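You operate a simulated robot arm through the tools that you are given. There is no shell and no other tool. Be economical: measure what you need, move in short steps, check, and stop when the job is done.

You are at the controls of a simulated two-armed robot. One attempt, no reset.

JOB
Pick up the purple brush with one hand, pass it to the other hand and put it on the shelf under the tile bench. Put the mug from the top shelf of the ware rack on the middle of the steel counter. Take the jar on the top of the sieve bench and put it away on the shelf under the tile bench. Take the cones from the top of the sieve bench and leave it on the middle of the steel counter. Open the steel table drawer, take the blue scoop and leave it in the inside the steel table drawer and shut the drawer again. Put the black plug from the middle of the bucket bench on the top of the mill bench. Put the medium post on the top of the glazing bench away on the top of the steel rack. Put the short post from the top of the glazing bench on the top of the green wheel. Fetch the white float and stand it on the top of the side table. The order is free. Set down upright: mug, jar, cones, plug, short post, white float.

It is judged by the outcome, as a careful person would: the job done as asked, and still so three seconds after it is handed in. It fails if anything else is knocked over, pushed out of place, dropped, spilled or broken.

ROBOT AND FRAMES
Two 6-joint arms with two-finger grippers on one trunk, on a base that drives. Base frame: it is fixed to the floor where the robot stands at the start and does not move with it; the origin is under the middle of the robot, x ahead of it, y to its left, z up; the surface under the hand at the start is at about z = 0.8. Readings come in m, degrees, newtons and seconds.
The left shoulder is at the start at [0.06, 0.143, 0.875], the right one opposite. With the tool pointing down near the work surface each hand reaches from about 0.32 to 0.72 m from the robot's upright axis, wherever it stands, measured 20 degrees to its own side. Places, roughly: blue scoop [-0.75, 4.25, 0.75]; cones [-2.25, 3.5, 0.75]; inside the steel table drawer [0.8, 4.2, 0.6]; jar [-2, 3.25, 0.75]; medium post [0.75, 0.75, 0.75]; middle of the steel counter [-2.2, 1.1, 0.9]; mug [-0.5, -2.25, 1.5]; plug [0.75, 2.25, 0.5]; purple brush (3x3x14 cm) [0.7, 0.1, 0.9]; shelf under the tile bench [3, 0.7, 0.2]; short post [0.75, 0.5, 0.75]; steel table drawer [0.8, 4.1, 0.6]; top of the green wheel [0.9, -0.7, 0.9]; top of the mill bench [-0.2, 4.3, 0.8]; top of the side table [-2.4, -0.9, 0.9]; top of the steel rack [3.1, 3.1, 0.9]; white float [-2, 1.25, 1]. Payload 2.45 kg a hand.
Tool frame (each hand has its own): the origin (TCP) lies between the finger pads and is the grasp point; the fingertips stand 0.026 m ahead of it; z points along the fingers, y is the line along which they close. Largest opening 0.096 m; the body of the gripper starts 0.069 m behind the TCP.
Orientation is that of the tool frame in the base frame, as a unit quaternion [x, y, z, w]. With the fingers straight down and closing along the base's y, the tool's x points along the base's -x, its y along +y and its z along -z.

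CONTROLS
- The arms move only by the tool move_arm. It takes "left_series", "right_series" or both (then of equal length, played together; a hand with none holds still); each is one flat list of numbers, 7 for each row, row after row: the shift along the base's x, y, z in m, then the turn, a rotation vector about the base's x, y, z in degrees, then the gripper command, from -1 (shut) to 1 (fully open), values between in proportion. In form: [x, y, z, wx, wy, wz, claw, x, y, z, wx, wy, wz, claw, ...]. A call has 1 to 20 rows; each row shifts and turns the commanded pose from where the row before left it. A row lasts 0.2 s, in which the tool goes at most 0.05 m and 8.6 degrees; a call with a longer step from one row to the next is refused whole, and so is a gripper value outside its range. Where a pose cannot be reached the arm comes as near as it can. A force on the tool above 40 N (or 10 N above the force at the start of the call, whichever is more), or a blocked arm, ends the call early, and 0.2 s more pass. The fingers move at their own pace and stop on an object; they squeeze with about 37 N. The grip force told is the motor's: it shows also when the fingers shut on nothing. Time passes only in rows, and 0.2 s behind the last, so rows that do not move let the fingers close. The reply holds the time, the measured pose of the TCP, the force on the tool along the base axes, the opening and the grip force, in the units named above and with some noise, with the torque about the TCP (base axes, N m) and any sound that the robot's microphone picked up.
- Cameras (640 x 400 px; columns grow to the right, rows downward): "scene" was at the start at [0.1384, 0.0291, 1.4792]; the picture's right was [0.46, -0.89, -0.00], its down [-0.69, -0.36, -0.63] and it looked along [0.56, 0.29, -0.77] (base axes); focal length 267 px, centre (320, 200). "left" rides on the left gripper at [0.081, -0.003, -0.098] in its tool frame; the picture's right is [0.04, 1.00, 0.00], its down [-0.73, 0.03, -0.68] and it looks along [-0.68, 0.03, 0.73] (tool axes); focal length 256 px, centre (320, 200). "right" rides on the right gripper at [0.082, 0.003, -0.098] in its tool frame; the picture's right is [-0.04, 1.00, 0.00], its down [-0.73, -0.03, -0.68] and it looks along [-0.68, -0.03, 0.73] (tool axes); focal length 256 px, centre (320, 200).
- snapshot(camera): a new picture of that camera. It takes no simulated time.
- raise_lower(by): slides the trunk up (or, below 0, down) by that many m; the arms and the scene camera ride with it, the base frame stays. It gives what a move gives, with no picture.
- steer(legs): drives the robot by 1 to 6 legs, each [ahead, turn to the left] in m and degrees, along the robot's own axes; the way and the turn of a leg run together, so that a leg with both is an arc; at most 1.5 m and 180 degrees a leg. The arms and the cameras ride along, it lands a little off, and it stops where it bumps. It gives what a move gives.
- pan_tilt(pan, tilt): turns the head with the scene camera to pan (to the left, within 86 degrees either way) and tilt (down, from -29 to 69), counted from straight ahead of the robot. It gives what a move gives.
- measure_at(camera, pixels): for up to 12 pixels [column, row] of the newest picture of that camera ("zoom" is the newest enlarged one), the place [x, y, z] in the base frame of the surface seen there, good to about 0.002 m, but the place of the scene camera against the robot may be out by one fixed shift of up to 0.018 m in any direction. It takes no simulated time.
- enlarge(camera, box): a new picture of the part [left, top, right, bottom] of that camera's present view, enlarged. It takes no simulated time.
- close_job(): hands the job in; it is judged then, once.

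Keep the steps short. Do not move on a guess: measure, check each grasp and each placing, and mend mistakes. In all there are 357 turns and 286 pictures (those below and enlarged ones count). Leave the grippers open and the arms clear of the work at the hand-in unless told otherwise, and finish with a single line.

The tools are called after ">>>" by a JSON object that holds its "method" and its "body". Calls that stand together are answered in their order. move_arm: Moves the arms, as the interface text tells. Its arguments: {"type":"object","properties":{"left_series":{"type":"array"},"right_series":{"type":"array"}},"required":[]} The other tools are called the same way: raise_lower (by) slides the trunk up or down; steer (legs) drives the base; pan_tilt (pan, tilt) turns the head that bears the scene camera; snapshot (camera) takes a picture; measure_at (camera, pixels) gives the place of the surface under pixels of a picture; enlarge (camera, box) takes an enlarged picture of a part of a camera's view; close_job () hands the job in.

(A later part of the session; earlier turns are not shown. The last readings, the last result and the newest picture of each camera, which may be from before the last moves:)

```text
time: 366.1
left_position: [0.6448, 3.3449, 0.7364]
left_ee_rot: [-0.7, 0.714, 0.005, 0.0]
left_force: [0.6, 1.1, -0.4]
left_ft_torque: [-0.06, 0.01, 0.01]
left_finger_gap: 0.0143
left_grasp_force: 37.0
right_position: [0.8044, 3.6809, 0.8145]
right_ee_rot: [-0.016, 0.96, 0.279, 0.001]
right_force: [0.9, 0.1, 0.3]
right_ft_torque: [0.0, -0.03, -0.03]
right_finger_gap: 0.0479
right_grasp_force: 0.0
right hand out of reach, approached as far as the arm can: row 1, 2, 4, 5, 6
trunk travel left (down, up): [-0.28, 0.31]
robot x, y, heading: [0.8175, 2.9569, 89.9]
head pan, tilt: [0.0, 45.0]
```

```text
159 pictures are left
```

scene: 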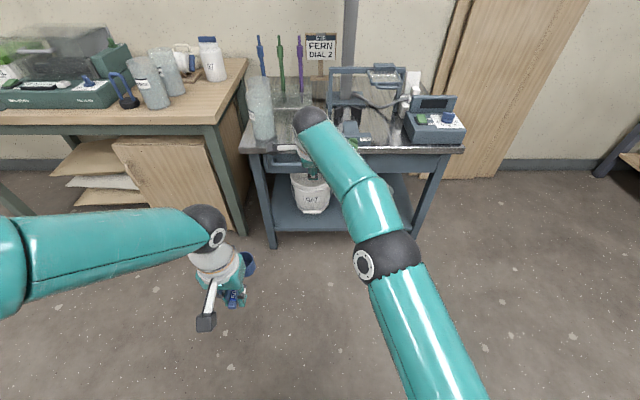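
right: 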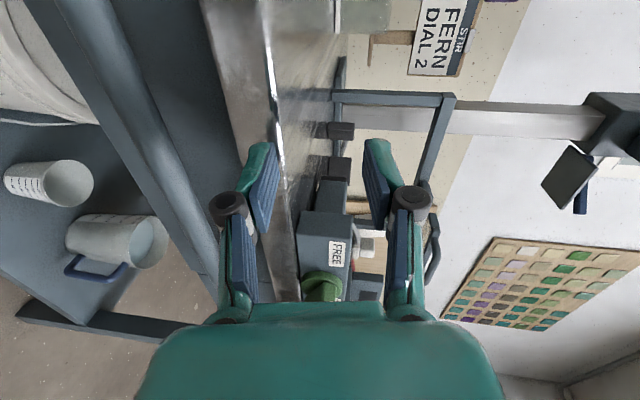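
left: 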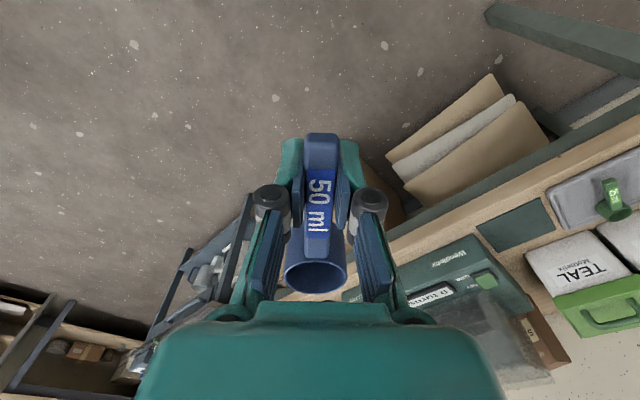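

The base rear touched something behind (bucket bench end) so room is limited. New plan: approach the bar with the hand pitched ~65°. Drive forward 0.13 m, then set pitch and pre-grasp point.

>>> {"method": "move_arm", "body": {"right_series": [0, -0.03, 0, 0, 0, 0, 0, 0, -0.03, 0, 0, 0, 0, 0, 0, -0.03, 0, 0, 0, 0, 0, 0, -0.03, 0, 0, 0, 0, 0]}}

>>> {"method": "steer", "body": {"legs": [[0.15, 0]]}}

```text
time: 367.1
left_position: [0.6453, 3.3454, 0.7365]
left_ee_rot: [-0.7, 0.715, 0.007, -0.001]
left_force: [0.4, -0.3, -1.0]
left_ft_torque: [-0.05, -0.02, 0.01]
left_finger_gap: 0.0141
left_grasp_force: 36.9
right_position: [0.8022, 3.5604, 0.8158]
right_ee_rot: [-0.014, 0.96, 0.281, 0.001]
right_force: [-0.2, 0.4, -0.7]
right_ft_torque: [0.0, 0.05, 0.01]
right_finger_gap: 0.0478
right_grasp_force: 0.0
trunk travel left (down, up): [-0.28, 0.31]
robot x, y, heading: [0.8194, 2.9556, 89.8]
head pan, tilt: [0.0, 45.0]
```

```text
time: 368.5
left_position: [0.6467, 3.4973, 0.7377]
left_ee_rot: [-0.7, 0.714, 0.005, -0.001]
left_force: [-0.4, -0.4, -0.3]
left_ft_torque: [-0.08, -0.01, -0.02]
left_finger_gap: 0.0144
left_grasp_force: 36.6
right_position: [0.8022, 3.7143, 0.8149]
right_ee_rot: [-0.016, 0.96, 0.28, 0.001]
right_force: [-1.1, 1.4, 0.3]
right_ft_torque: [0.02, 0.0, 0.02]
right_finger_gap: 0.0481
right_grasp_force: 0.0
trunk travel left (down, up): [-0.28, 0.31]
robot x, y, heading: [0.819, 3.106, 90.0]
head pan, tilt: [0.0, 45.0]
```

>>> {"method": "move_arm", "body": {"right_series": [0, 0.015, -0.032, 8.2, 0, 0, 0, 0, 0.015, -0.032, 8.2, 0, 0, 0, 0, 0.015, -0.032, 8.2, 0, 0, 0, 0, 0.015, -0.032, 8.2, 0, 0, 0]}}

>>> {"method": "snapshot", "body": {"camera": "right"}}

>>> {"method": "snapshot", "body": {"camera": "scene"}}

```text
time: 369.5
left_position: [0.6456, 3.496, 0.7368]
left_ee_rot: [-0.7, 0.714, 0.005, -0.001]
left_force: [-0.2, 0.1, -1.0]
left_ft_torque: [-0.07, 0.0, 0.03]
left_finger_gap: 0.0145
left_grasp_force: 37.0
right_position: [0.7685, 3.9029, 0.7758]
right_ee_rot: [-0.015, 0.844, 0.536, 0.007]
right_force: [0.6, 0.9, 0.7]
right_ft_torque: [-0.04, -0.01, 0.02]
right_finger_gap: 0.048
right_grasp_force: 0.2
right hand out of reach, approached as far as the arm can: row 2, 3, 4
trunk travel left (down, up): [-0.28, 0.31]
robot x, y, heading: [0.8239, 3.1056, 89.7]
head pan, tilt: [0.0, 45.0]
```

```text
158 pictures are left
```

right: 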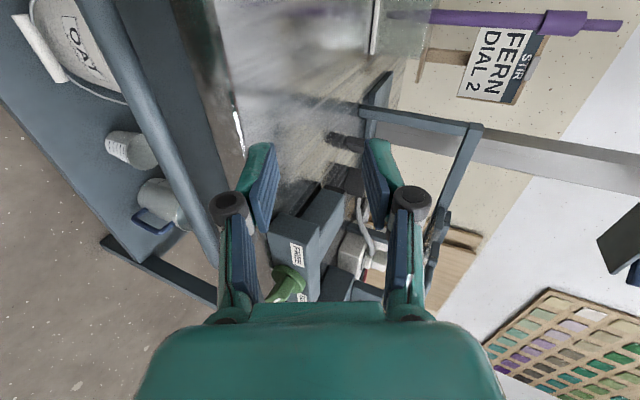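

```text
157 pictures are left
```

scene: 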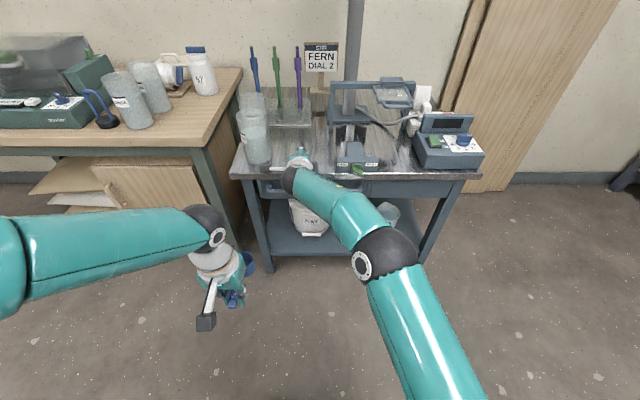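

The straight-forward pose needs too much wrist bend. I'll instead point the hand 45° to the left with vertical closing. First retract the right hand to tool-down and lift the left hand (with scoop) out of the way.

>>> {"method": "move_arm", "body": {"right_series": [0, -0.03, 0.012, -8.2, 0, 0, 0, 0, -0.03, 0.012, -8.2, 0, 0, 0, 0, -0.03, 0.012, -8.2, 0, 0, 0, 0, -0.03, 0.012, -8.2, 0, 0, 0, 0, -0.03, 0.01, -8.2, 0, 0, 0, 0.01, -0.03, 0.0, -8.2, 0, 0, 0, 0.01, -0.03, 0.0, -8.2, 0, 0, 0, 0.02, -0.03, 0.0, -7.4, 0, 0, 0], "left_series": [-0.01, -0.01, 0.035, 0, 0, 0, -1, -0.01, -0.01, 0.035, 0, 0, 0, -1, -0.01, -0.01, 0.035, 0, 0, 0, -1, -0.01, -0.01, 0.035, 0, 0, 0, -1, -0.01, -0.01, 0.035, 0, 0, 0, -1, -0.01, 0, 0.035, 0, 0, 0, -1, -0.01, 0, 0.035, 0, 0, 0, -1, -0.01, 0, 0.035, 0, 0, 0, -1]}}

>>> {"method": "snapshot", "body": {"camera": "scene"}}

```text
time: 371.3
left_position: [0.5652, 3.4481, 1.0179]
left_ee_rot: [-0.7, 0.715, 0.005, -0.001]
left_force: [0.1, -0.7, -0.9]
left_ft_torque: [-0.07, 0.02, 0.0]
left_finger_gap: 0.014
left_grasp_force: 36.6
right_position: [0.8099, 3.6613, 0.8357]
right_ee_rot: [-0.015, 1.0, 0.004, -0.004]
right_force: [-0.7, -0.4, -0.2]
right_ft_torque: [-0.01, -0.01, 0.0]
right_finger_gap: 0.0481
right_grasp_force: 0.0
trunk travel left (down, up): [-0.28, 0.31]
robot x, y, heading: [0.8218, 3.1037, 90.0]
head pan, tilt: [0.0, 45.0]
```

```text
156 pictures are left
```

scene: 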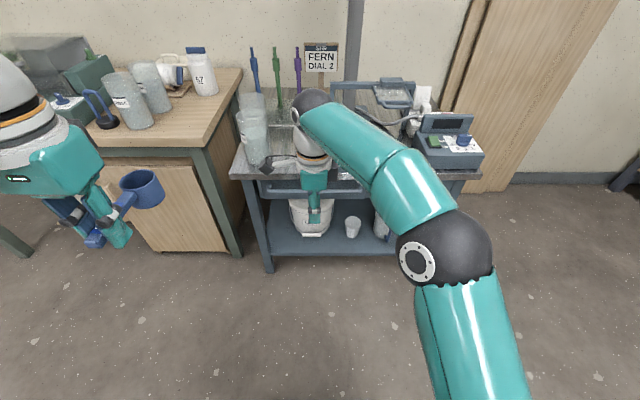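

>>> {"method": "move_arm", "body": {"right_series": [0.005, -0.01, -0.01, 0, 0, 7.5, 0, 0.005, -0.01, -0.01, 0, 0, 7.5, 0, 0, -0.01, -0.01, 0, 0, 7.5, 0, 0, -0.01, -0.01, 0, 0, 7.5, 0, 0, 0, -0.01, 0, 0, 7.5, 0, 0, 0, -0.01, 0, 0, 7.5, 0, 0, 0, 0, 5.8, 5.8, 0, 0, 0, 0, 0, 5.8, 5.8, 0, 0, 0, 0, 0, 5.8, 5.8, 0, 0, 0, 0, 0, 5.8, 5.8, 0, 0, 0, 0, 0, 5.8, 5.8, 0, 0, 0, 0, 0, 5.8, 5.8, 0, 0, 0, 0, 0, 5.8, 5.8, 0, 0, 0, 0, 0, 5.8, 5.8, 0, 0]}}

>>> {"method": "snapshot", "body": {"camera": "scene"}}

```text
time: 374.3
left_position: [0.5653, 3.4483, 1.0184]
left_ee_rot: [-0.7, 0.714, 0.004, -0.002]
left_force: [-1.2, 0.7, -1.6]
left_ft_torque: [-0.07, 0.01, -0.01]
left_finger_gap: 0.0143
left_grasp_force: 37.1
right_position: [0.8104, 3.6082, 0.772]
right_ee_rot: [-0.388, 0.787, 0.436, -0.2]
right_force: [2.1, 4.0, 1.3]
right_ft_torque: [-0.25, 0.06, 0.19]
right_finger_gap: 0.0479
right_grasp_force: 0.1
right hand out of reach, approached as far as the arm can: row 12, 13
trunk travel left (down, up): [-0.28, 0.31]
robot x, y, heading: [0.8223, 3.107, 89.9]
head pan, tilt: [0.0, 45.0]
```

```text
155 pictures are left
```

scene: 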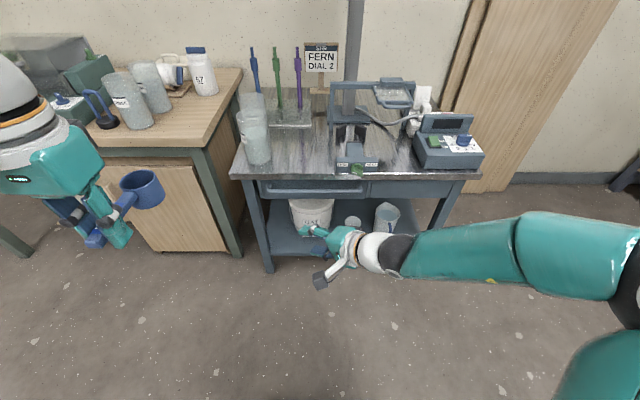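

>>> {"method": "snapshot", "body": {"camera": "right"}}

```text
154 pictures are left
```

right: 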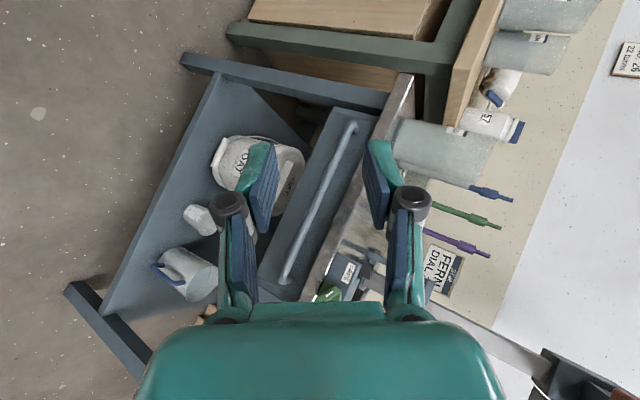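

The right camera sees the bar running from (352,125) to (287,280). Measure it with this camera.

>>> {"method": "measure_at", "body": {"camera": "right", "pixels": [[350, 130], [335, 165], [318, 205], [300, 248], [290, 270], [330, 205], [300, 205], [340, 200], [345, 205]]}}

```text
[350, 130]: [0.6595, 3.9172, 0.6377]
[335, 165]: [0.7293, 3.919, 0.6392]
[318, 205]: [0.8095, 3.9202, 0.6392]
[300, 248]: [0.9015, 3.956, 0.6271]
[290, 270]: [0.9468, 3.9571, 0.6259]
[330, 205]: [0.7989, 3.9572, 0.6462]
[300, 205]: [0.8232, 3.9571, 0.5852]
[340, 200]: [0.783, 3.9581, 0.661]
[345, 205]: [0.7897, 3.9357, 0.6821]
```

By the hand camera: bar centre ≈ (y 3.924, z 0.634), drawer front 3.957, table edge y 3.936/z 0.661. Drive 0.27 forward and lower the trunk 0.09 to reach the pre-grasp.

>>> {"method": "raise_lower", "body": {"by": -0.09}}

>>> {"method": "steer", "body": {"legs": [[0.25, 0]]}}

>>> {"method": "move_arm", "body": {"right_series": [0, 0, 0, 0, 0, 0, -0.25, 0, 0, 0, 0, 0, 0, -0.25]}}

>>> {"method": "snapshot", "body": {"camera": "right"}}

>>> {"method": "snapshot", "body": {"camera": "scene"}}

```text
time: 375.6
left_position: [0.5653, 3.4472, 0.9284]
left_ee_rot: [-0.7, 0.714, 0.005, -0.001]
left_force: [-0.5, 0.9, -1.4]
left_ft_torque: [-0.09, -0.02, -0.05]
left_finger_gap: 0.0143
left_grasp_force: 37.2
right_position: [0.812, 3.6132, 0.6845]
right_ee_rot: [-0.361, 0.798, 0.438, -0.203]
right_force: [-0.8, 0.0, -0.4]
right_ft_torque: [0.02, 0.03, 0.03]
right_finger_gap: 0.048
right_grasp_force: 0.1
trunk travel left (down, up): [-0.19, 0.4]
robot x, y, heading: [0.8209, 3.1067, 90.0]
head pan, tilt: [0.0, 45.0]
```

```text
time: 377.4
left_position: [0.5658, 3.6958, 0.9274]
left_ee_rot: [-0.701, 0.714, 0.004, -0.001]
left_force: [-0.8, -0.4, -0.7]
left_ft_torque: [-0.01, 0.01, 0.0]
left_finger_gap: 0.0141
left_grasp_force: 37.1
right_position: [0.8117, 3.861, 0.6851]
right_ee_rot: [-0.361, 0.798, 0.438, -0.203]
right_force: [-0.2, -0.3, 0.0]
right_ft_torque: [-0.01, 0.0, 0.02]
right_finger_gap: 0.0479
right_grasp_force: 0.0
trunk travel left (down, up): [-0.19, 0.4]
robot x, y, heading: [0.8215, 3.3515, 90.3]
head pan, tilt: [0.0, 45.0]
```

```text
time: 378.0
left_position: [0.5655, 3.6948, 0.9296]
left_ee_rot: [-0.701, 0.713, 0.005, -0.001]
left_force: [-0.4, 0.0, -0.5]
left_ft_torque: [-0.06, 0.04, 0.0]
left_finger_gap: 0.0143
left_grasp_force: 37.2
right_position: [0.8127, 3.8597, 0.6843]
right_ee_rot: [-0.36, 0.798, 0.438, -0.203]
right_force: [0.1, -0.5, 0.3]
right_ft_torque: [-0.02, 0.0, 0.0]
right_finger_gap: 0.0363
right_grasp_force: 0.2
trunk travel left (down, up): [-0.19, 0.4]
robot x, y, heading: [0.8204, 3.3529, 89.9]
head pan, tilt: [0.0, 45.0]
```

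```text
153 pictures are left
```

right: 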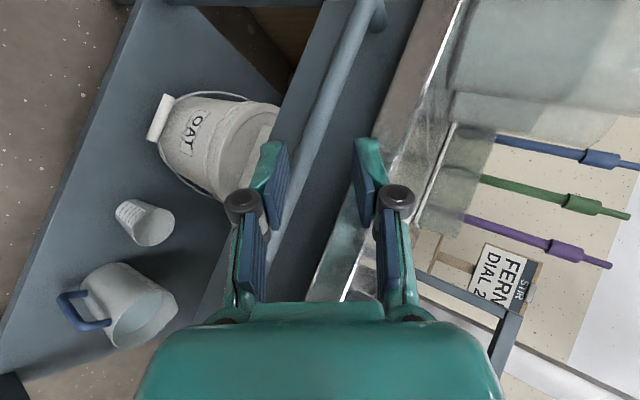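

```text
152 pictures are left
```

scene: 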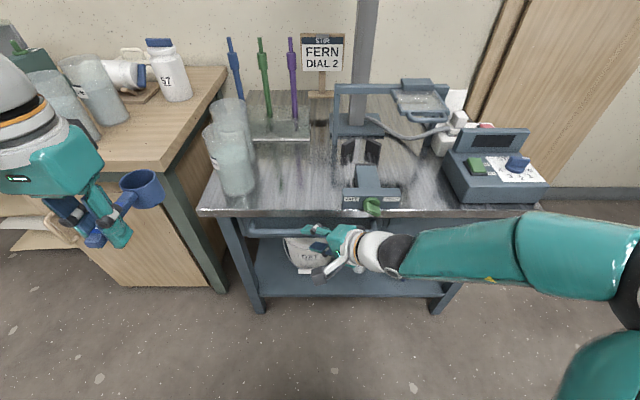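

>>> {"method": "measure_at", "body": {"camera": "right", "pixels": [[330, 80], [345, 52], [312, 120], [300, 145], [290, 165], [345, 120], [370, 120], [400, 80]]}}

```text
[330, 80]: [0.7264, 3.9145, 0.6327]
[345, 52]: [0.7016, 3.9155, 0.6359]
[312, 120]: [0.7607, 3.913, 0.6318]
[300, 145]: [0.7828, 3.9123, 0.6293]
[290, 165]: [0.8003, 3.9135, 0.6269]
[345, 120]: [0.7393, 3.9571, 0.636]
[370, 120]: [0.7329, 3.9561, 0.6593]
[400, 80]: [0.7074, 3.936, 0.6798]
```

>>> {"method": "move_arm", "body": {"right_series": [0, 0.0045, 0.0016, 0, 0, 0, -0.25, -0.0203, 0.0175, -0.0169, 0, 0, 0, -0.25, -0.0203, 0.0175, -0.0169, 0, 0, 0, -0.25]}}

>>> {"method": "snapshot", "body": {"camera": "right"}}

```text
time: 378.8
left_position: [0.566, 3.6956, 0.9285]
left_ee_rot: [-0.701, 0.714, 0.005, -0.002]
left_force: [0.0, 0.4, -1.1]
left_ft_torque: [-0.08, 0.01, 0.0]
left_finger_gap: 0.0141
left_grasp_force: 37.2
right_position: [0.7713, 3.8991, 0.6513]
right_ee_rot: [-0.362, 0.798, 0.437, -0.204]
right_force: [-0.3, -0.4, -0.7]
right_ft_torque: [0.03, 0.04, 0.0]
right_finger_gap: 0.0359
right_grasp_force: 0.0
trunk travel left (down, up): [-0.19, 0.4]
robot x, y, heading: [0.8217, 3.3539, 90.1]
head pan, tilt: [0.0, 45.0]
```

```text
151 pictures are left
```

right: 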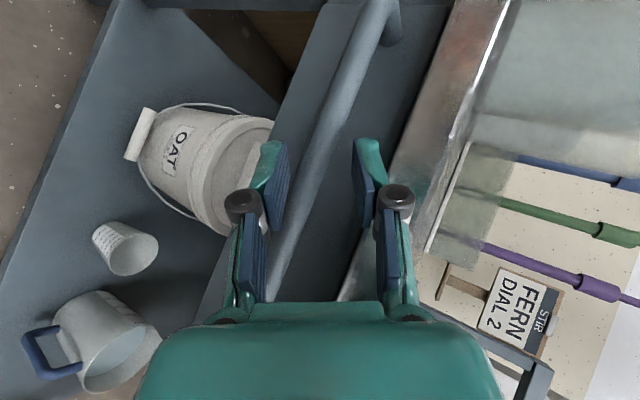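

>>> {"method": "move_arm", "body": {"right_series": [-0.0203, 0.0176, -0.0163, 0, 0, 0, -0.25, 0, 0, 0, 0, 0, 0, -1, 0, 0, 0, 0, 0, 0, -1]}}

>>> {"method": "snapshot", "body": {"camera": "right"}}

```text
time: 379.6
left_position: [0.5657, 3.695, 0.9284]
left_ee_rot: [-0.701, 0.714, 0.006, -0.001]
left_force: [-0.5, 0.9, -1.0]
left_ft_torque: [-0.07, -0.02, -0.02]
left_finger_gap: 0.0143
left_grasp_force: 37.2
right_position: [0.7503, 3.918, 0.636]
right_ee_rot: [-0.359, 0.798, 0.437, -0.205]
right_force: [3.6, -7.5, -0.9]
right_ft_torque: [0.08, 1.7, -1.13]
right_finger_gap: 0.034
right_grasp_force: 45.0
trunk travel left (down, up): [-0.19, 0.4]
robot x, y, heading: [0.8228, 3.3523, 90.2]
head pan, tilt: [0.0, 45.0]
```

```text
150 pictures are left
```

right: 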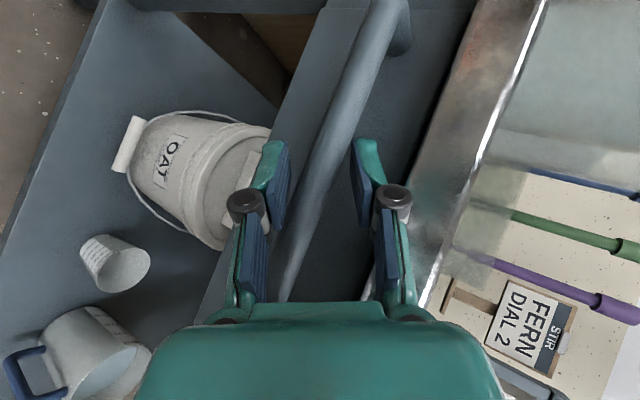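

The bar is gripped (skewed, gap 0.034). Test-pull 3 cm with the arm.

>>> {"method": "move_arm", "body": {"right_series": [0, -0.015, 0, 0, 0, 0, -1, 0, -0.015, 0, 0, 0, 0, -1]}}

>>> {"method": "snapshot", "body": {"camera": "right"}}

>>> {"method": "measure_at", "body": {"camera": "right", "pixels": [[345, 120], [375, 100], [345, 200], [330, 90], [410, 130]]}}

```text
time: 380.2
left_position: [0.5653, 3.6954, 0.9297]
left_ee_rot: [-0.701, 0.714, 0.005, -0.001]
left_force: [0.7, 0.4, -1.5]
left_ft_torque: [-0.05, 0.0, 0.02]
left_finger_gap: 0.0139
left_grasp_force: 37.2
right_position: [0.7515, 3.8891, 0.6363]
right_ee_rot: [-0.36, 0.799, 0.438, -0.204]
right_force: [2.7, -0.5, -1.6]
right_ft_torque: [-0.03, 2.12, -1.51]
right_finger_gap: 0.0338
right_grasp_force: 44.7
trunk travel left (down, up): [-0.19, 0.4]
robot x, y, heading: [0.8203, 3.3547, 89.9]
head pan, tilt: [0.0, 45.0]
```

```text
149 pictures are left
```

right: 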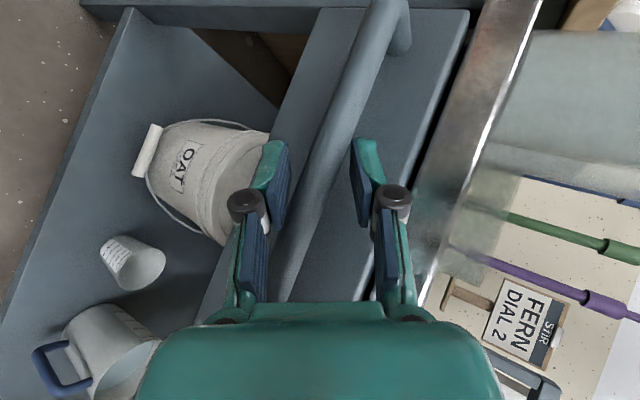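

```text
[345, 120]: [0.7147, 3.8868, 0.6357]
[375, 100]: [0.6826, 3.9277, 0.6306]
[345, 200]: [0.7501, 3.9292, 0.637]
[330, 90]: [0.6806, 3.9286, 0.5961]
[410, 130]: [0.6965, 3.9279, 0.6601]
```

The drawer follows (front now 3.928). Pull further by backing the base 0.2 m.

>>> {"method": "steer", "body": {"legs": [[-0.2, 0]]}}

>>> {"method": "snapshot", "body": {"camera": "scene"}}

>>> {"method": "snapshot", "body": {"camera": "right"}}

```text
time: 381.8
left_position: [0.5649, 3.5015, 0.9275]
left_ee_rot: [-0.699, 0.715, 0.004, -0.001]
left_force: [0.1, -0.1, -0.3]
left_ft_torque: [-0.06, -0.02, -0.02]
left_finger_gap: 0.0141
left_grasp_force: 37.1
right_position: [0.7497, 3.6921, 0.6358]
right_ee_rot: [-0.359, 0.799, 0.437, -0.203]
right_force: [-36.0, -0.3, -6.8]
right_ft_torque: [0.04, 1.97, -1.54]
right_finger_gap: 0.034
right_grasp_force: 44.6
trunk travel left (down, up): [-0.19, 0.4]
robot x, y, heading: [0.825, 3.1546, 89.9]
head pan, tilt: [0.0, 45.0]
```

```text
148 pictures are left
```

scene: 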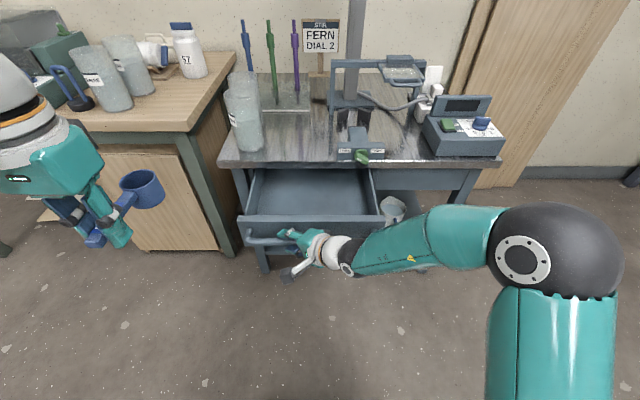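

```text
147 pictures are left
```

right: 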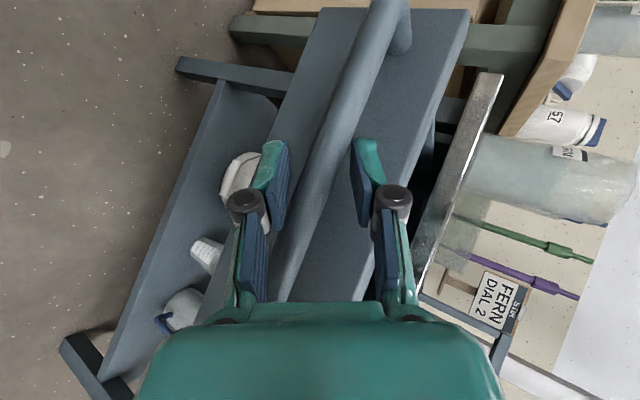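

Drawer is open ~0.23 m and empty. Release the bar and withdraw the right hand backwards along its own axis.

>>> {"method": "move_arm", "body": {"right_series": [0, 0, 0, 0, 0, 0, 0.0, 0, 0, 0, 0, 0, 0, 0.0, 0.0192, -0.0166, 0.016, 0, 0, 0, 0, 0.0192, -0.0166, 0.016, 0, 0, 0, 0, 0.0192, -0.0166, 0.016, 0, 0, 0, 0, 0.0192, -0.0166, 0.016, 0, 0, 0, 0, 0.03, -0.01, 0.03, 0, 0, 0, 0, 0.03, -0.01, 0.03, 0, 0, 0, 0, 0.03, -0.01, 0.03, 0, 0, 0, 0]}}

>>> {"method": "snapshot", "body": {"camera": "scene"}}

```text
time: 383.8
left_position: [0.5671, 3.5008, 0.9285]
left_ee_rot: [-0.699, 0.715, 0.005, -0.001]
left_force: [-0.3, -0.5, -0.5]
left_ft_torque: [-0.09, 0.01, -0.02]
left_finger_gap: 0.0143
left_grasp_force: 37.0
right_position: [0.9202, 3.5964, 0.7903]
right_ee_rot: [-0.359, 0.799, 0.438, -0.203]
right_force: [-0.6, 0.9, 0.3]
right_ft_torque: [-0.03, -0.02, -0.02]
right_finger_gap: 0.0479
right_grasp_force: 0.1
trunk travel left (down, up): [-0.19, 0.4]
robot x, y, heading: [0.8216, 3.1586, 89.5]
head pan, tilt: [0.0, 45.0]
```

```text
146 pictures are left
```

scene: 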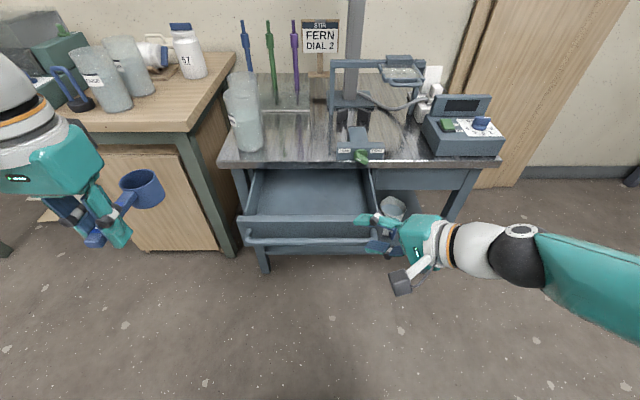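

>>> {"method": "measure_at", "body": {"camera": "scene", "pixels": [[310, 205], [310, 190], [310, 217], [310, 225], [252, 200], [370, 200], [290, 175], [300, 240], [330, 178]]}}

>>> {"method": "snapshot", "body": {"camera": "left"}}

```text
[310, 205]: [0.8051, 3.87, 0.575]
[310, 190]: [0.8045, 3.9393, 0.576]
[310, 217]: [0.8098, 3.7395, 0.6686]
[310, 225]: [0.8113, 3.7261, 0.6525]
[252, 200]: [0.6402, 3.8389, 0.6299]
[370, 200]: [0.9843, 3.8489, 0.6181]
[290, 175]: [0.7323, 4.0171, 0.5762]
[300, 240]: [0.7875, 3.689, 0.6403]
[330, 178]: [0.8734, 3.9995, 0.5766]
```

```text
145 pictures are left
```

left: 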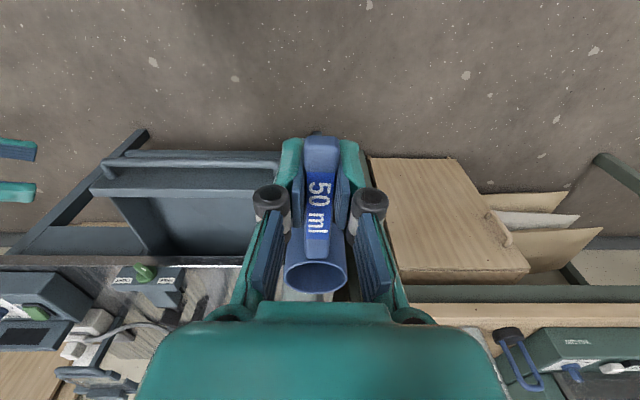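

Drawer bottom z≈0.575, lip z 0.668, free interior y 3.75–3.93. Move the right hand aside and drive 0.13 m forward.

>>> {"method": "move_arm", "body": {"right_series": [0.04, -0.02, 0.01, 0, 0, 0, 0, 0.04, -0.02, 0.01, 0, 0, 0, 0, 0.04, -0.02, 0.01, 0, 0, 0, 0, 0.04, -0.02, 0.01, 0, 0, 0, 0]}}

>>> {"method": "steer", "body": {"legs": [[0.13, 0]]}}

>>> {"method": "move_arm", "body": {"left_series": [0.035, 0.02, 0, 0, 0, 0, -1, 0.035, 0.02, 0, 0, 0, 0, -1, 0.035, 0.03, 0, 0, 0, 0, -1, 0.035, 0.03, -0.01, 0, 0, 0, -1, 0.035, 0.035, -0.01, 0, 0, 0, -1, 0.035, 0.035, -0.01, 0, 0, 0, -1]}}

>>> {"method": "snapshot", "body": {"camera": "left"}}

>>> {"method": "snapshot", "body": {"camera": "scene"}}

```text
time: 384.8
left_position: [0.5678, 3.5011, 0.9287]
left_ee_rot: [-0.699, 0.715, 0.006, -0.002]
left_force: [0.0, 0.0, -1.9]
left_ft_torque: [-0.06, -0.04, 0.02]
left_finger_gap: 0.0142
left_grasp_force: 37.3
right_position: [1.0778, 3.5159, 0.8297]
right_ee_rot: [-0.36, 0.799, 0.438, -0.203]
right_force: [-0.5, 0.6, 0.5]
right_ft_torque: [0.0, 0.0, 0.06]
right_finger_gap: 0.0479
right_grasp_force: 0.1
trunk travel left (down, up): [-0.19, 0.4]
robot x, y, heading: [0.821, 3.1596, 89.8]
head pan, tilt: [0.0, 45.0]
```

```text
time: 386.1
left_position: [0.5678, 3.6323, 0.9293]
left_ee_rot: [-0.698, 0.716, 0.005, -0.002]
left_force: [0.1, -0.3, -1.2]
left_ft_torque: [0.0, -0.05, 0.01]
left_finger_gap: 0.014
left_grasp_force: 36.9
right_position: [1.0784, 3.6463, 0.8304]
right_ee_rot: [-0.359, 0.798, 0.438, -0.203]
right_force: [0.2, -0.3, 0.3]
right_ft_torque: [0.0, 0.01, 0.01]
right_finger_gap: 0.0477
right_grasp_force: 0.1
trunk travel left (down, up): [-0.19, 0.4]
robot x, y, heading: [0.8237, 3.2902, 89.8]
head pan, tilt: [0.0, 45.0]
```

```text
refused: row 5 steps farther than a row can; nothing moved
```

```text
144 pictures are left
```

left: 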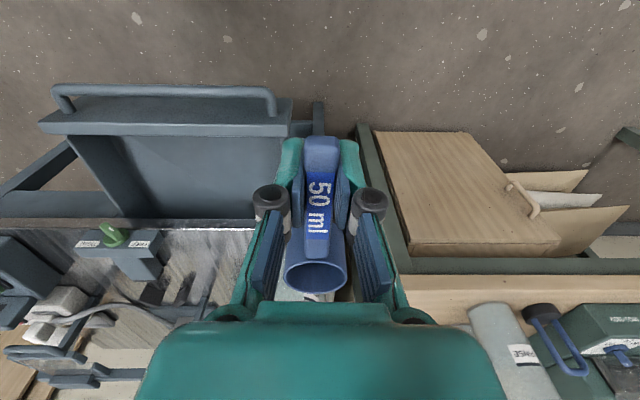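

```text
143 pictures are left
```

scene: 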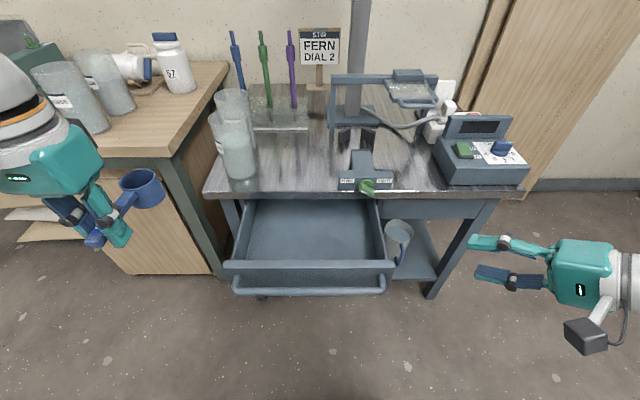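

>>> {"method": "measure_at", "body": {"camera": "left", "pixels": [[170, 128], [190, 150], [190, 190], [190, 218], [100, 170], [280, 150], [160, 95], [190, 226]]}}

>>> {"method": "move_arm", "body": {"left_series": [0.035, 0.02, 0, 0, 0, 0, -1, 0.035, 0.02, 0, 0, 0, 0, -1, 0.035, 0.03, 0, 0, 0, 0, -1, 0.035, 0.03, -0.01, 0, 0, 0, -1, 0.035, 0.03, -0.01, 0, 0, 0, -1, 0.035, 0.03, -0.01, 0, 0, 0, -1]}}

```text
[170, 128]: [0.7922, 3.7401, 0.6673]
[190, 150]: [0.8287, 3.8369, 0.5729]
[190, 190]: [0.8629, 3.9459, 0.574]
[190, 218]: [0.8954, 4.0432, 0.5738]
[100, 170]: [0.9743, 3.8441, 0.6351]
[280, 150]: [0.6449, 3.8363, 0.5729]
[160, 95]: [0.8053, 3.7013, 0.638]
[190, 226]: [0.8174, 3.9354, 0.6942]
```

```text
time: 387.5
left_position: [0.7798, 3.7891, 0.8977]
left_ee_rot: [-0.698, 0.716, 0.006, -0.001]
left_force: [0.4, -0.7, -0.5]
left_ft_torque: [-0.03, -0.02, 0.0]
left_finger_gap: 0.0143
left_grasp_force: 37.1
left hand out of reach, approached as far as the arm can: row 6
right_position: [1.0784, 3.6472, 0.8311]
right_ee_rot: [-0.359, 0.799, 0.437, -0.204]
right_force: [-0.1, 0.2, 0.3]
right_ft_torque: [0.0, 0.0, -0.01]
right_finger_gap: 0.0478
right_grasp_force: 0.1
trunk travel left (down, up): [-0.19, 0.4]
robot x, y, heading: [0.8208, 3.2893, 89.6]
head pan, tilt: [0.0, 45.0]
```

>>> {"method": "move_arm", "body": {"left_series": [0, 0, -0.045, 0, 0, 0, -1, 0, 0.004, -0.045, 0, 0, 0, -1, 0, 0.004, -0.045, 0, 0, 0, -1, 0, 0.004, -0.045, 0, 0, 0, -1, 0, 0.0, -0.045, 0, 0, 0, -1, 0, 0, -0.03, 0, 0, 0, -1]}}

>>> {"method": "snapshot", "body": {"camera": "left"}}

```text
time: 388.9
left_position: [0.7772, 3.8039, 0.6408]
left_ee_rot: [-0.698, 0.716, 0.005, -0.001]
left_force: [-0.2, 0.1, -0.3]
left_ft_torque: [-0.07, -0.01, 0.01]
left_finger_gap: 0.0141
left_grasp_force: 37.1
right_position: [1.0798, 3.6472, 0.8318]
right_ee_rot: [-0.359, 0.798, 0.439, -0.203]
right_force: [-0.2, -1.7, 0.2]
right_ft_torque: [-0.01, 0.0, -0.04]
right_finger_gap: 0.0481
right_grasp_force: 0.0
trunk travel left (down, up): [-0.19, 0.4]
robot x, y, heading: [0.8244, 3.292, 89.7]
head pan, tilt: [0.0, 45.0]
```

```text
142 pictures are left
```

left: 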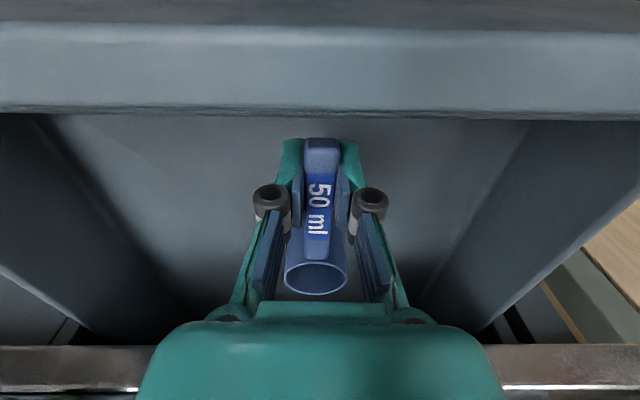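

>>> {"method": "move_arm", "body": {"left_series": [0, 0, -0.02, 0, 0, 0, -1, 0, 0, -0.006, 0, 0, 0, -1, 0, 0, -0.003, 0, 0, 0, -1, 0, 0, -0.002, 0, 0, 0, -1]}}

```text
time: 389.9
left_position: [0.7772, 3.803, 0.6113]
left_ee_rot: [-0.699, 0.715, 0.005, -0.002]
left_force: [-1.0, 0.1, -0.1]
left_ft_torque: [-0.06, -0.02, -0.04]
left_finger_gap: 0.0142
left_grasp_force: 37.0
right_position: [1.0782, 3.6468, 0.8319]
right_ee_rot: [-0.359, 0.799, 0.439, -0.203]
right_force: [0.2, 0.2, -0.1]
right_ft_torque: [0.04, 0.0, -0.03]
right_finger_gap: 0.0481
right_grasp_force: 0.0
trunk travel left (down, up): [-0.19, 0.4]
robot x, y, heading: [0.8251, 3.2887, 89.6]
head pan, tilt: [0.0, 45.0]
```

>>> {"method": "move_arm", "body": {"left_series": [0, 0, -0.002, 0, 0, 0, -1, 0, 0, -0.002, 0, 0, 0, -1, 0, 0, 0, 0, 0, 0, -0.4, 0, 0, 0, 0, 0, 0, -0.2, 0, 0, 0, 0, 0, 0, -0.2]}}

>>> {"method": "move_arm", "body": {"left_series": [0, 0, 0.04, 0, 0, 0, -0.2, 0, 0, 0.045, 0, 0, 0, -0.2, 0, 0, 0.045, 0, 0, 0, -0.2, 0, -0.01, 0.045, 0, 0, 0, -0.2, 0, -0.02, 0.04, 0, 0, 0, -0.2, -0.02, -0.03, 0.03, 0, 0, 0, -0.2]}}

>>> {"method": "snapshot", "body": {"camera": "left"}}

```text
time: 391.1
left_position: [0.7778, 3.8015, 0.6065]
left_ee_rot: [-0.697, 0.717, 0.005, -0.001]
left_force: [-0.8, 0.7, -0.4]
left_ft_torque: [-0.01, 0.01, 0.01]
left_finger_gap: 0.0383
left_grasp_force: 0.0
right_position: [1.079, 3.6464, 0.8318]
right_ee_rot: [-0.358, 0.799, 0.439, -0.203]
right_force: [0.5, 0.2, 0.3]
right_ft_torque: [0.02, 0.02, -0.01]
right_finger_gap: 0.0483
right_grasp_force: 0.0
trunk travel left (down, up): [-0.19, 0.4]
robot x, y, heading: [0.8209, 3.2897, 89.6]
head pan, tilt: [0.0, 45.0]
```

```text
time: 392.5
left_position: [0.7581, 3.7413, 0.8508]
left_ee_rot: [-0.698, 0.716, 0.004, -0.002]
left_force: [0.5, 0.4, 0.3]
left_ft_torque: [0.0, 0.05, -0.01]
left_finger_gap: 0.0386
left_grasp_force: 0.0
right_position: [1.0779, 3.6478, 0.8314]
right_ee_rot: [-0.359, 0.798, 0.439, -0.203]
right_force: [0.5, 0.5, -0.3]
right_ft_torque: [-0.01, 0.01, 0.01]
right_finger_gap: 0.0484
right_grasp_force: 0.1
trunk travel left (down, up): [-0.19, 0.4]
robot x, y, heading: [0.8219, 3.2891, 89.4]
head pan, tilt: [0.0, 45.0]
```

```text
141 pictures are left
```

left: 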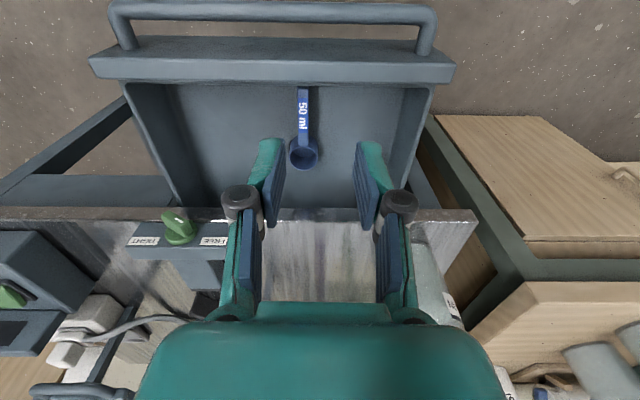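

Scoop lies in the drawer. Now shut it: bring the left hand, fingers closed, in front of the bar.

>>> {"method": "move_arm", "body": {"left_series": [0.008, -0.045, 0, 0, 0, 0, -1, 0.008, -0.045, 0, 0, 0, 0, -1, 0.008, -0.04, 0, 0, 0, 0, -1, 0.008, 0, -0.042, 0, 0, 0, -1, 0, 0, -0.042, 0, 0, 0, -1, 0, 0, -0.042, 0, 0, 0, -1, 0, 0, -0.042, 0, 0, 0, -1, 0, 0, -0.04, 0, 0, 0, -1]}}

>>> {"method": "snapshot", "body": {"camera": "scene"}}

```text
time: 394.3
left_position: [0.7902, 3.6119, 0.6445]
left_ee_rot: [-0.698, 0.716, 0.005, 0.0]
left_force: [0.2, 0.0, -0.3]
left_ft_torque: [0.01, -0.04, -0.04]
left_finger_gap: 0.0001
left_grasp_force: 28.4
right_position: [1.0777, 3.6463, 0.8325]
right_ee_rot: [-0.359, 0.799, 0.438, -0.204]
right_force: [0.4, -0.3, -0.6]
right_ft_torque: [0.01, -0.01, -0.01]
right_finger_gap: 0.0479
right_grasp_force: 0.1
trunk travel left (down, up): [-0.19, 0.4]
robot x, y, heading: [0.8223, 3.2886, 89.7]
head pan, tilt: [0.0, 45.0]
```

```text
140 pictures are left
```

scene: 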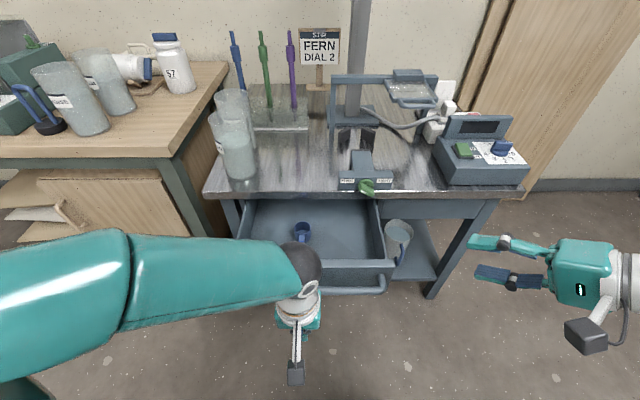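

>>> {"method": "move_arm", "body": {"left_series": [0, 0.025, 0, 0, 0, 0, -1, 0, 0.025, 0, 0, 0, 0, -1, 0, 0.025, 0, 0, 0, 0, -1, 0, 0.025, 0, 0, 0, 0, -1, 0, 0.025, 0, 0, 0, 0, -1, 0, 0.025, 0, 0, 0, 0, -1, 0, 0.025, 0, 0, 0, 0, -1, 0, 0.025, 0, 0, 0, 0, -1, 0, 0.025, 0, 0, 0, 0, -1, 0, 0.025, 0, 0, 0, 0, -1, 0, 0.025, 0, 0, 0, 0, -1]}}

>>> {"method": "snapshot", "body": {"camera": "left"}}

```text
time: 396.7
left_position: [0.7888, 3.8876, 0.642]
left_ee_rot: [-0.698, 0.716, 0.005, -0.001]
left_force: [0.7, -0.2, 1.7]
left_ft_torque: [0.02, -0.01, -0.02]
left_finger_gap: 0.0002
left_grasp_force: 28.5
right_position: [1.0793, 3.6468, 0.8306]
right_ee_rot: [-0.359, 0.799, 0.438, -0.203]
right_force: [-0.5, -0.8, -0.2]
right_ft_torque: [0.0, -0.01, -0.01]
right_finger_gap: 0.048
right_grasp_force: 0.0
trunk travel left (down, up): [-0.19, 0.4]
robot x, y, heading: [0.8246, 3.282, 89.6]
head pan, tilt: [0.0, 45.0]
```

```text
139 pictures are left
```

left: 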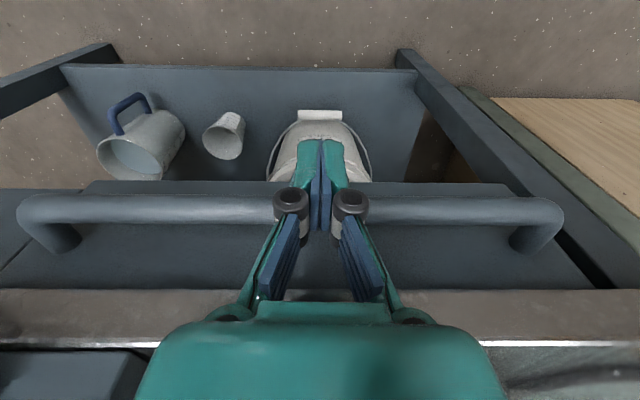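

>>> {"method": "move_arm", "body": {"left_series": [0, 0.008, 0, 0, 0, 0, -1, 0, 0.008, 0, 0, 0, 0, -1, 0, 0.005, 0, 0, 0, 0, -1, 0, 0.004, 0, 0, 0, 0, -1]}}

>>> {"method": "measure_at", "body": {"camera": "left", "pixels": [[150, 208], [150, 250], [450, 250], [450, 210], [150, 320]]}}

>>> {"method": "snapshot", "body": {"camera": "left"}}

>>> {"method": "measure_at", "body": {"camera": "left", "pixels": [[150, 208], [150, 250], [450, 250], [450, 210], [150, 320]]}}

```text
time: 397.6
left_position: [0.7894, 3.9026, 0.6411]
left_ee_rot: [-0.697, 0.717, -0.002, -0.012]
left_force: [-1.7, -11.7, 1.9]
left_ft_torque: [-0.09, 0.17, 0.07]
left_finger_gap: 0.0001
left_grasp_force: 28.1
right_position: [1.0779, 3.6455, 0.8326]
right_ee_rot: [-0.359, 0.799, 0.438, -0.203]
right_force: [0.3, -0.1, 0.3]
right_ft_torque: [-0.01, 0.01, 0.0]
right_finger_gap: 0.0483
right_grasp_force: 0.1
trunk travel left (down, up): [-0.19, 0.4]
robot x, y, heading: [0.824, 3.2864, 89.8]
head pan, tilt: [0.0, 45.0]
stopped in row 4 (left hand): the force on the tool passed its limit at 47 N (the readings are from after the stop); the commanded pose is now the measured one
```

```text
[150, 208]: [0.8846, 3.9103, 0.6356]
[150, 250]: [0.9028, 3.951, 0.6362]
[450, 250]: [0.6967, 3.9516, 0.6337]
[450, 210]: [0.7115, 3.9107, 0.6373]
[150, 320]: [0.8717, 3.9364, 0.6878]
```

```text
138 pictures are left
```

left: 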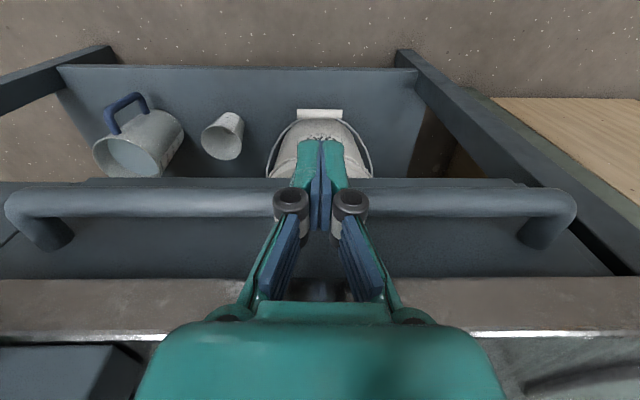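

```text
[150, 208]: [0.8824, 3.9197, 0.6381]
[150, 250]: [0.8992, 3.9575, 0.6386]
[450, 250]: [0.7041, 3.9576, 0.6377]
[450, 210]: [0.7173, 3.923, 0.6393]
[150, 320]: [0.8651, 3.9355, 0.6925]
```

Drawer fully shut (front back at 3.9575). Withdraw the left hand and restore the right hand to tool-down.

>>> {"method": "move_arm", "body": {"left_series": [0, -0.04, 0, 0, 0, 0, -0.5, 0, -0.04, 0, 0, 0, 0, 0, 0, -0.04, 0, 0, 0, 0, 0.5, 0, -0.04, 0.02, 0, 0, 0, 1, 0, -0.02, 0.04, 0, 0, 0, 1, 0, 0, 0.045, 0, 0, 0, 1, -0.02, 0, 0.04, 0, 0, 0, 1, -0.03, 0, 0.03, 0, 0, 0, 1, -0.03, 0, 0.03, 0, 0, 0, 1, -0.03, 0, 0.02, 0, 0, 0, 1, -0.03, 0, 0, 0, 0, 0, 1, -0.03, 0, 0, 0, 0, 0, 1], "right_series": [0, 0, 0, -5.8, -5.8, 0, 0.5, 0, 0, 0, -5.8, -5.8, 0, 1, 0, 0, 0, -5.8, -5.8, 0, 1, 0, 0, 0, -5.8, -5.8, 0, 1, 0, 0, 0, -5.8, -5.8, 0, 1, 0, 0, 0, -5.8, -5.8, 0, 1, 0, 0, 0.02, -5.2, -5.2, 0, 1, 0, 0, 0.02, 0, 0, 8, 1, 0, 0, 0.02, 0, 0, 8, 1, 0, 0, 0.02, 0, 0, 8, 1, 0, 0, 0, 0, 0, 8, 1, 0, 0, 0, 0, 0, 8, 1]}}

>>> {"method": "raise_lower", "body": {"by": 0.3}}

>>> {"method": "snapshot", "body": {"camera": "scene"}}

```text
time: 400.2
left_position: [0.6197, 3.7247, 0.8675]
left_ee_rot: [-0.697, 0.717, -0.001, -0.01]
left_force: [0.6, -0.2, 0.2]
left_ft_torque: [-0.01, 0.0, 0.02]
left_finger_gap: 0.0959
left_grasp_force: 0.1
right_position: [1.078, 3.6469, 0.9124]
right_ee_rot: [-0.686, 0.727, -0.013, -0.028]
right_force: [0.4, 0.3, -0.1]
right_ft_torque: [0.01, 0.0, 0.0]
right_finger_gap: 0.0958
right_grasp_force: 0.0
trunk travel left (down, up): [-0.19, 0.4]
robot x, y, heading: [0.8222, 3.2869, 89.4]
head pan, tilt: [0.0, 45.0]
```

```text
time: 403.2
left_position: [0.6204, 3.7243, 1.166]
left_ee_rot: [-0.697, 0.717, 0.0, -0.01]
left_force: [0.3, 0.5, 0.0]
left_ft_torque: [0.02, 0.02, -0.02]
left_finger_gap: 0.096
left_grasp_force: 0.0
right_position: [1.0782, 3.6468, 1.2111]
right_ee_rot: [-0.685, 0.728, -0.013, -0.028]
right_force: [0.0, 0.4, 0.3]
right_ft_torque: [0.01, -0.02, 0.02]
right_finger_gap: 0.0961
right_grasp_force: 0.1
trunk travel left (down, up): [-0.49, 0.1]
robot x, y, heading: [0.8209, 3.2945, 89.4]
head pan, tilt: [0.0, 45.0]
```

```text
137 pictures are left
```

scene: 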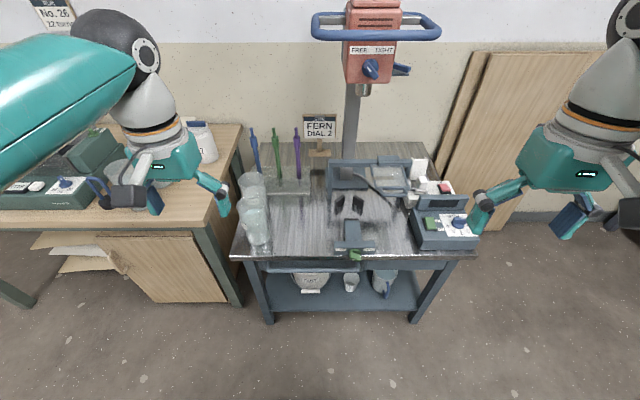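

Level the hands, then head for the sieve bench.

>>> {"method": "move_arm", "body": {"left_series": [0, -0.03, 0, 0.8, -0.8, 0, 1, 0, -0.03, 0, 0, 0, 0, 1], "right_series": [-0.01, -0.03, 0, 3.3, -1.3, 0, 1, -0.01, -0.03, 0, 0, 0, 0, 1]}}

>>> {"method": "steer", "body": {"legs": [[-0.05, 0], [0, 45]]}}

>>> {"method": "steer", "body": {"legs": [[0, 45], [1.2, 0]]}}

>>> {"method": "pan_tilt", "body": {"pan": 0, "tilt": 30}}

>>> {"method": "snapshot", "body": {"camera": "scene"}}

```text
time: 403.8
left_position: [0.6217, 3.6639, 1.1671]
left_ee_rot: [-0.697, 0.717, -0.002, 0.0]
left_force: [0.2, 0.0, -0.4]
left_ft_torque: [0.03, 0.0, 0.02]
left_finger_gap: 0.096
left_grasp_force: 0.1
right_position: [1.0577, 3.5865, 1.2093]
right_ee_rot: [-0.685, 0.729, 0.001, 0.0]
right_force: [0.6, 0.1, 0.2]
right_ft_torque: [-0.01, -0.04, -0.03]
right_finger_gap: 0.096
right_grasp_force: 0.0
trunk travel left (down, up): [-0.49, 0.1]
robot x, y, heading: [0.8221, 3.2895, 89.9]
head pan, tilt: [0.0, 45.0]
```

```text
time: 407.0
left_position: [0.4125, 3.3579, 1.1675]
left_ee_rot: [0.92, -0.392, 0.001, -0.001]
left_force: [-0.3, 0.2, 0.3]
left_ft_torque: [-0.03, 0.02, -0.02]
left_finger_gap: 0.0962
left_grasp_force: 0.1
right_position: [0.7751, 3.6158, 1.2101]
right_ee_rot: [0.914, -0.407, -0.001, 0.0]
right_force: [-0.8, 0.5, -0.3]
right_ft_torque: [0.03, 0.0, 0.0]
right_finger_gap: 0.096
right_grasp_force: 0.0
trunk travel left (down, up): [-0.49, 0.1]
robot x, y, heading: [0.8346, 3.2523, 135.0]
head pan, tilt: [0.0, 45.0]
```

```text
time: 415.6
left_position: [-0.7554, 3.0561, 1.1683]
left_ee_rot: [1.0, -0.022, 0.001, -0.001]
left_force: [0.5, 0.6, -0.4]
left_ft_torque: [-0.02, -0.05, 0.01]
left_finger_gap: 0.0959
left_grasp_force: 0.0
right_position: [-0.6721, 3.493, 1.2091]
right_ee_rot: [0.999, -0.036, 0.0, 0.001]
right_force: [-0.8, 0.2, 1.2]
right_ft_torque: [-0.03, 0.01, -0.08]
right_finger_gap: 0.0958
right_grasp_force: 0.0
trunk travel left (down, up): [-0.49, 0.1]
robot x, y, heading: [-0.3763, 3.275, 179.0]
head pan, tilt: [0.0, 45.0]
```

```text
time: 416.3
left_position: [-0.7554, 3.0576, 1.1679]
left_ee_rot: [1.0, -0.021, 0.001, -0.001]
left_force: [-0.5, 0.4, -0.3]
left_ft_torque: [0.0, 0.01, 0.0]
left_finger_gap: 0.0962
left_grasp_force: 0.1
right_position: [-0.6719, 3.4939, 1.2104]
right_ee_rot: [0.999, -0.037, 0.0, 0.001]
right_force: [0.3, 0.3, 0.6]
right_ft_torque: [0.01, 0.01, 0.01]
right_finger_gap: 0.0958
right_grasp_force: 0.1
trunk travel left (down, up): [-0.49, 0.1]
robot x, y, heading: [-0.3766, 3.2775, 179.0]
head pan, tilt: [0.0, 30.0]
```

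```text
136 pictures are left
```

scene: 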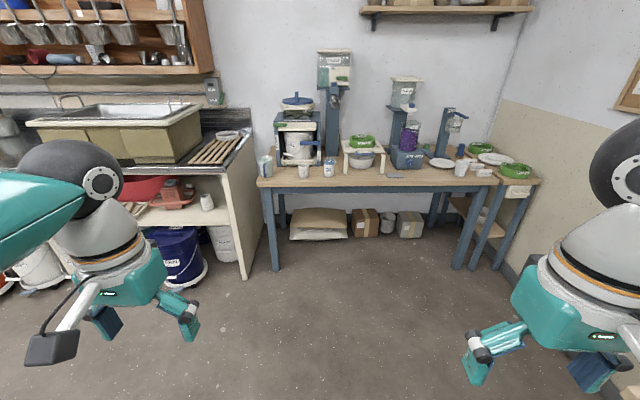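

Sieve bench straight ahead. Enlarge to find the jar and cones.

>>> {"method": "enlarge", "body": {"camera": "scene", "box": [240, 80, 560, 200]}}

>>> {"method": "measure_at", "body": {"camera": "scene", "pixels": [[280, 180], [460, 181], [328, 170], [303, 170], [461, 166], [482, 171], [443, 163], [265, 165], [405, 160], [480, 165]]}}

```text
2.00 times, centred on (400, 140) of scene
```

zoom: 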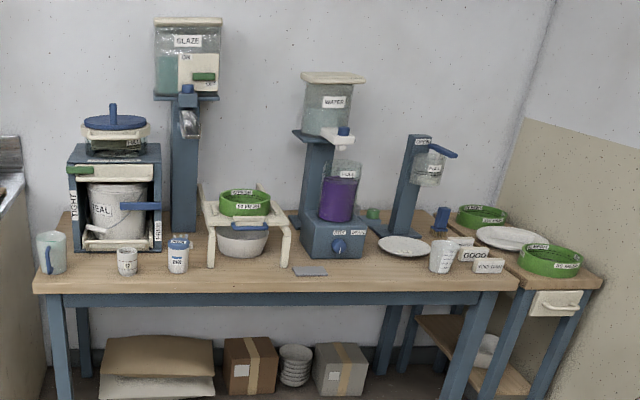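

```text
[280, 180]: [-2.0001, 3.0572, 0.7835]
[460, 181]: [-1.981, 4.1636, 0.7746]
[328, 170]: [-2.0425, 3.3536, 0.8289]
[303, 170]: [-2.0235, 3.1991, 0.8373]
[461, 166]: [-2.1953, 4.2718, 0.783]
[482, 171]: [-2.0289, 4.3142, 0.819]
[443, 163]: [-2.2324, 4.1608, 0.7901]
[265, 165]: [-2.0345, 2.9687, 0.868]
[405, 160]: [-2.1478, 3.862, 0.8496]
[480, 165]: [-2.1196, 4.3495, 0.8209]
```

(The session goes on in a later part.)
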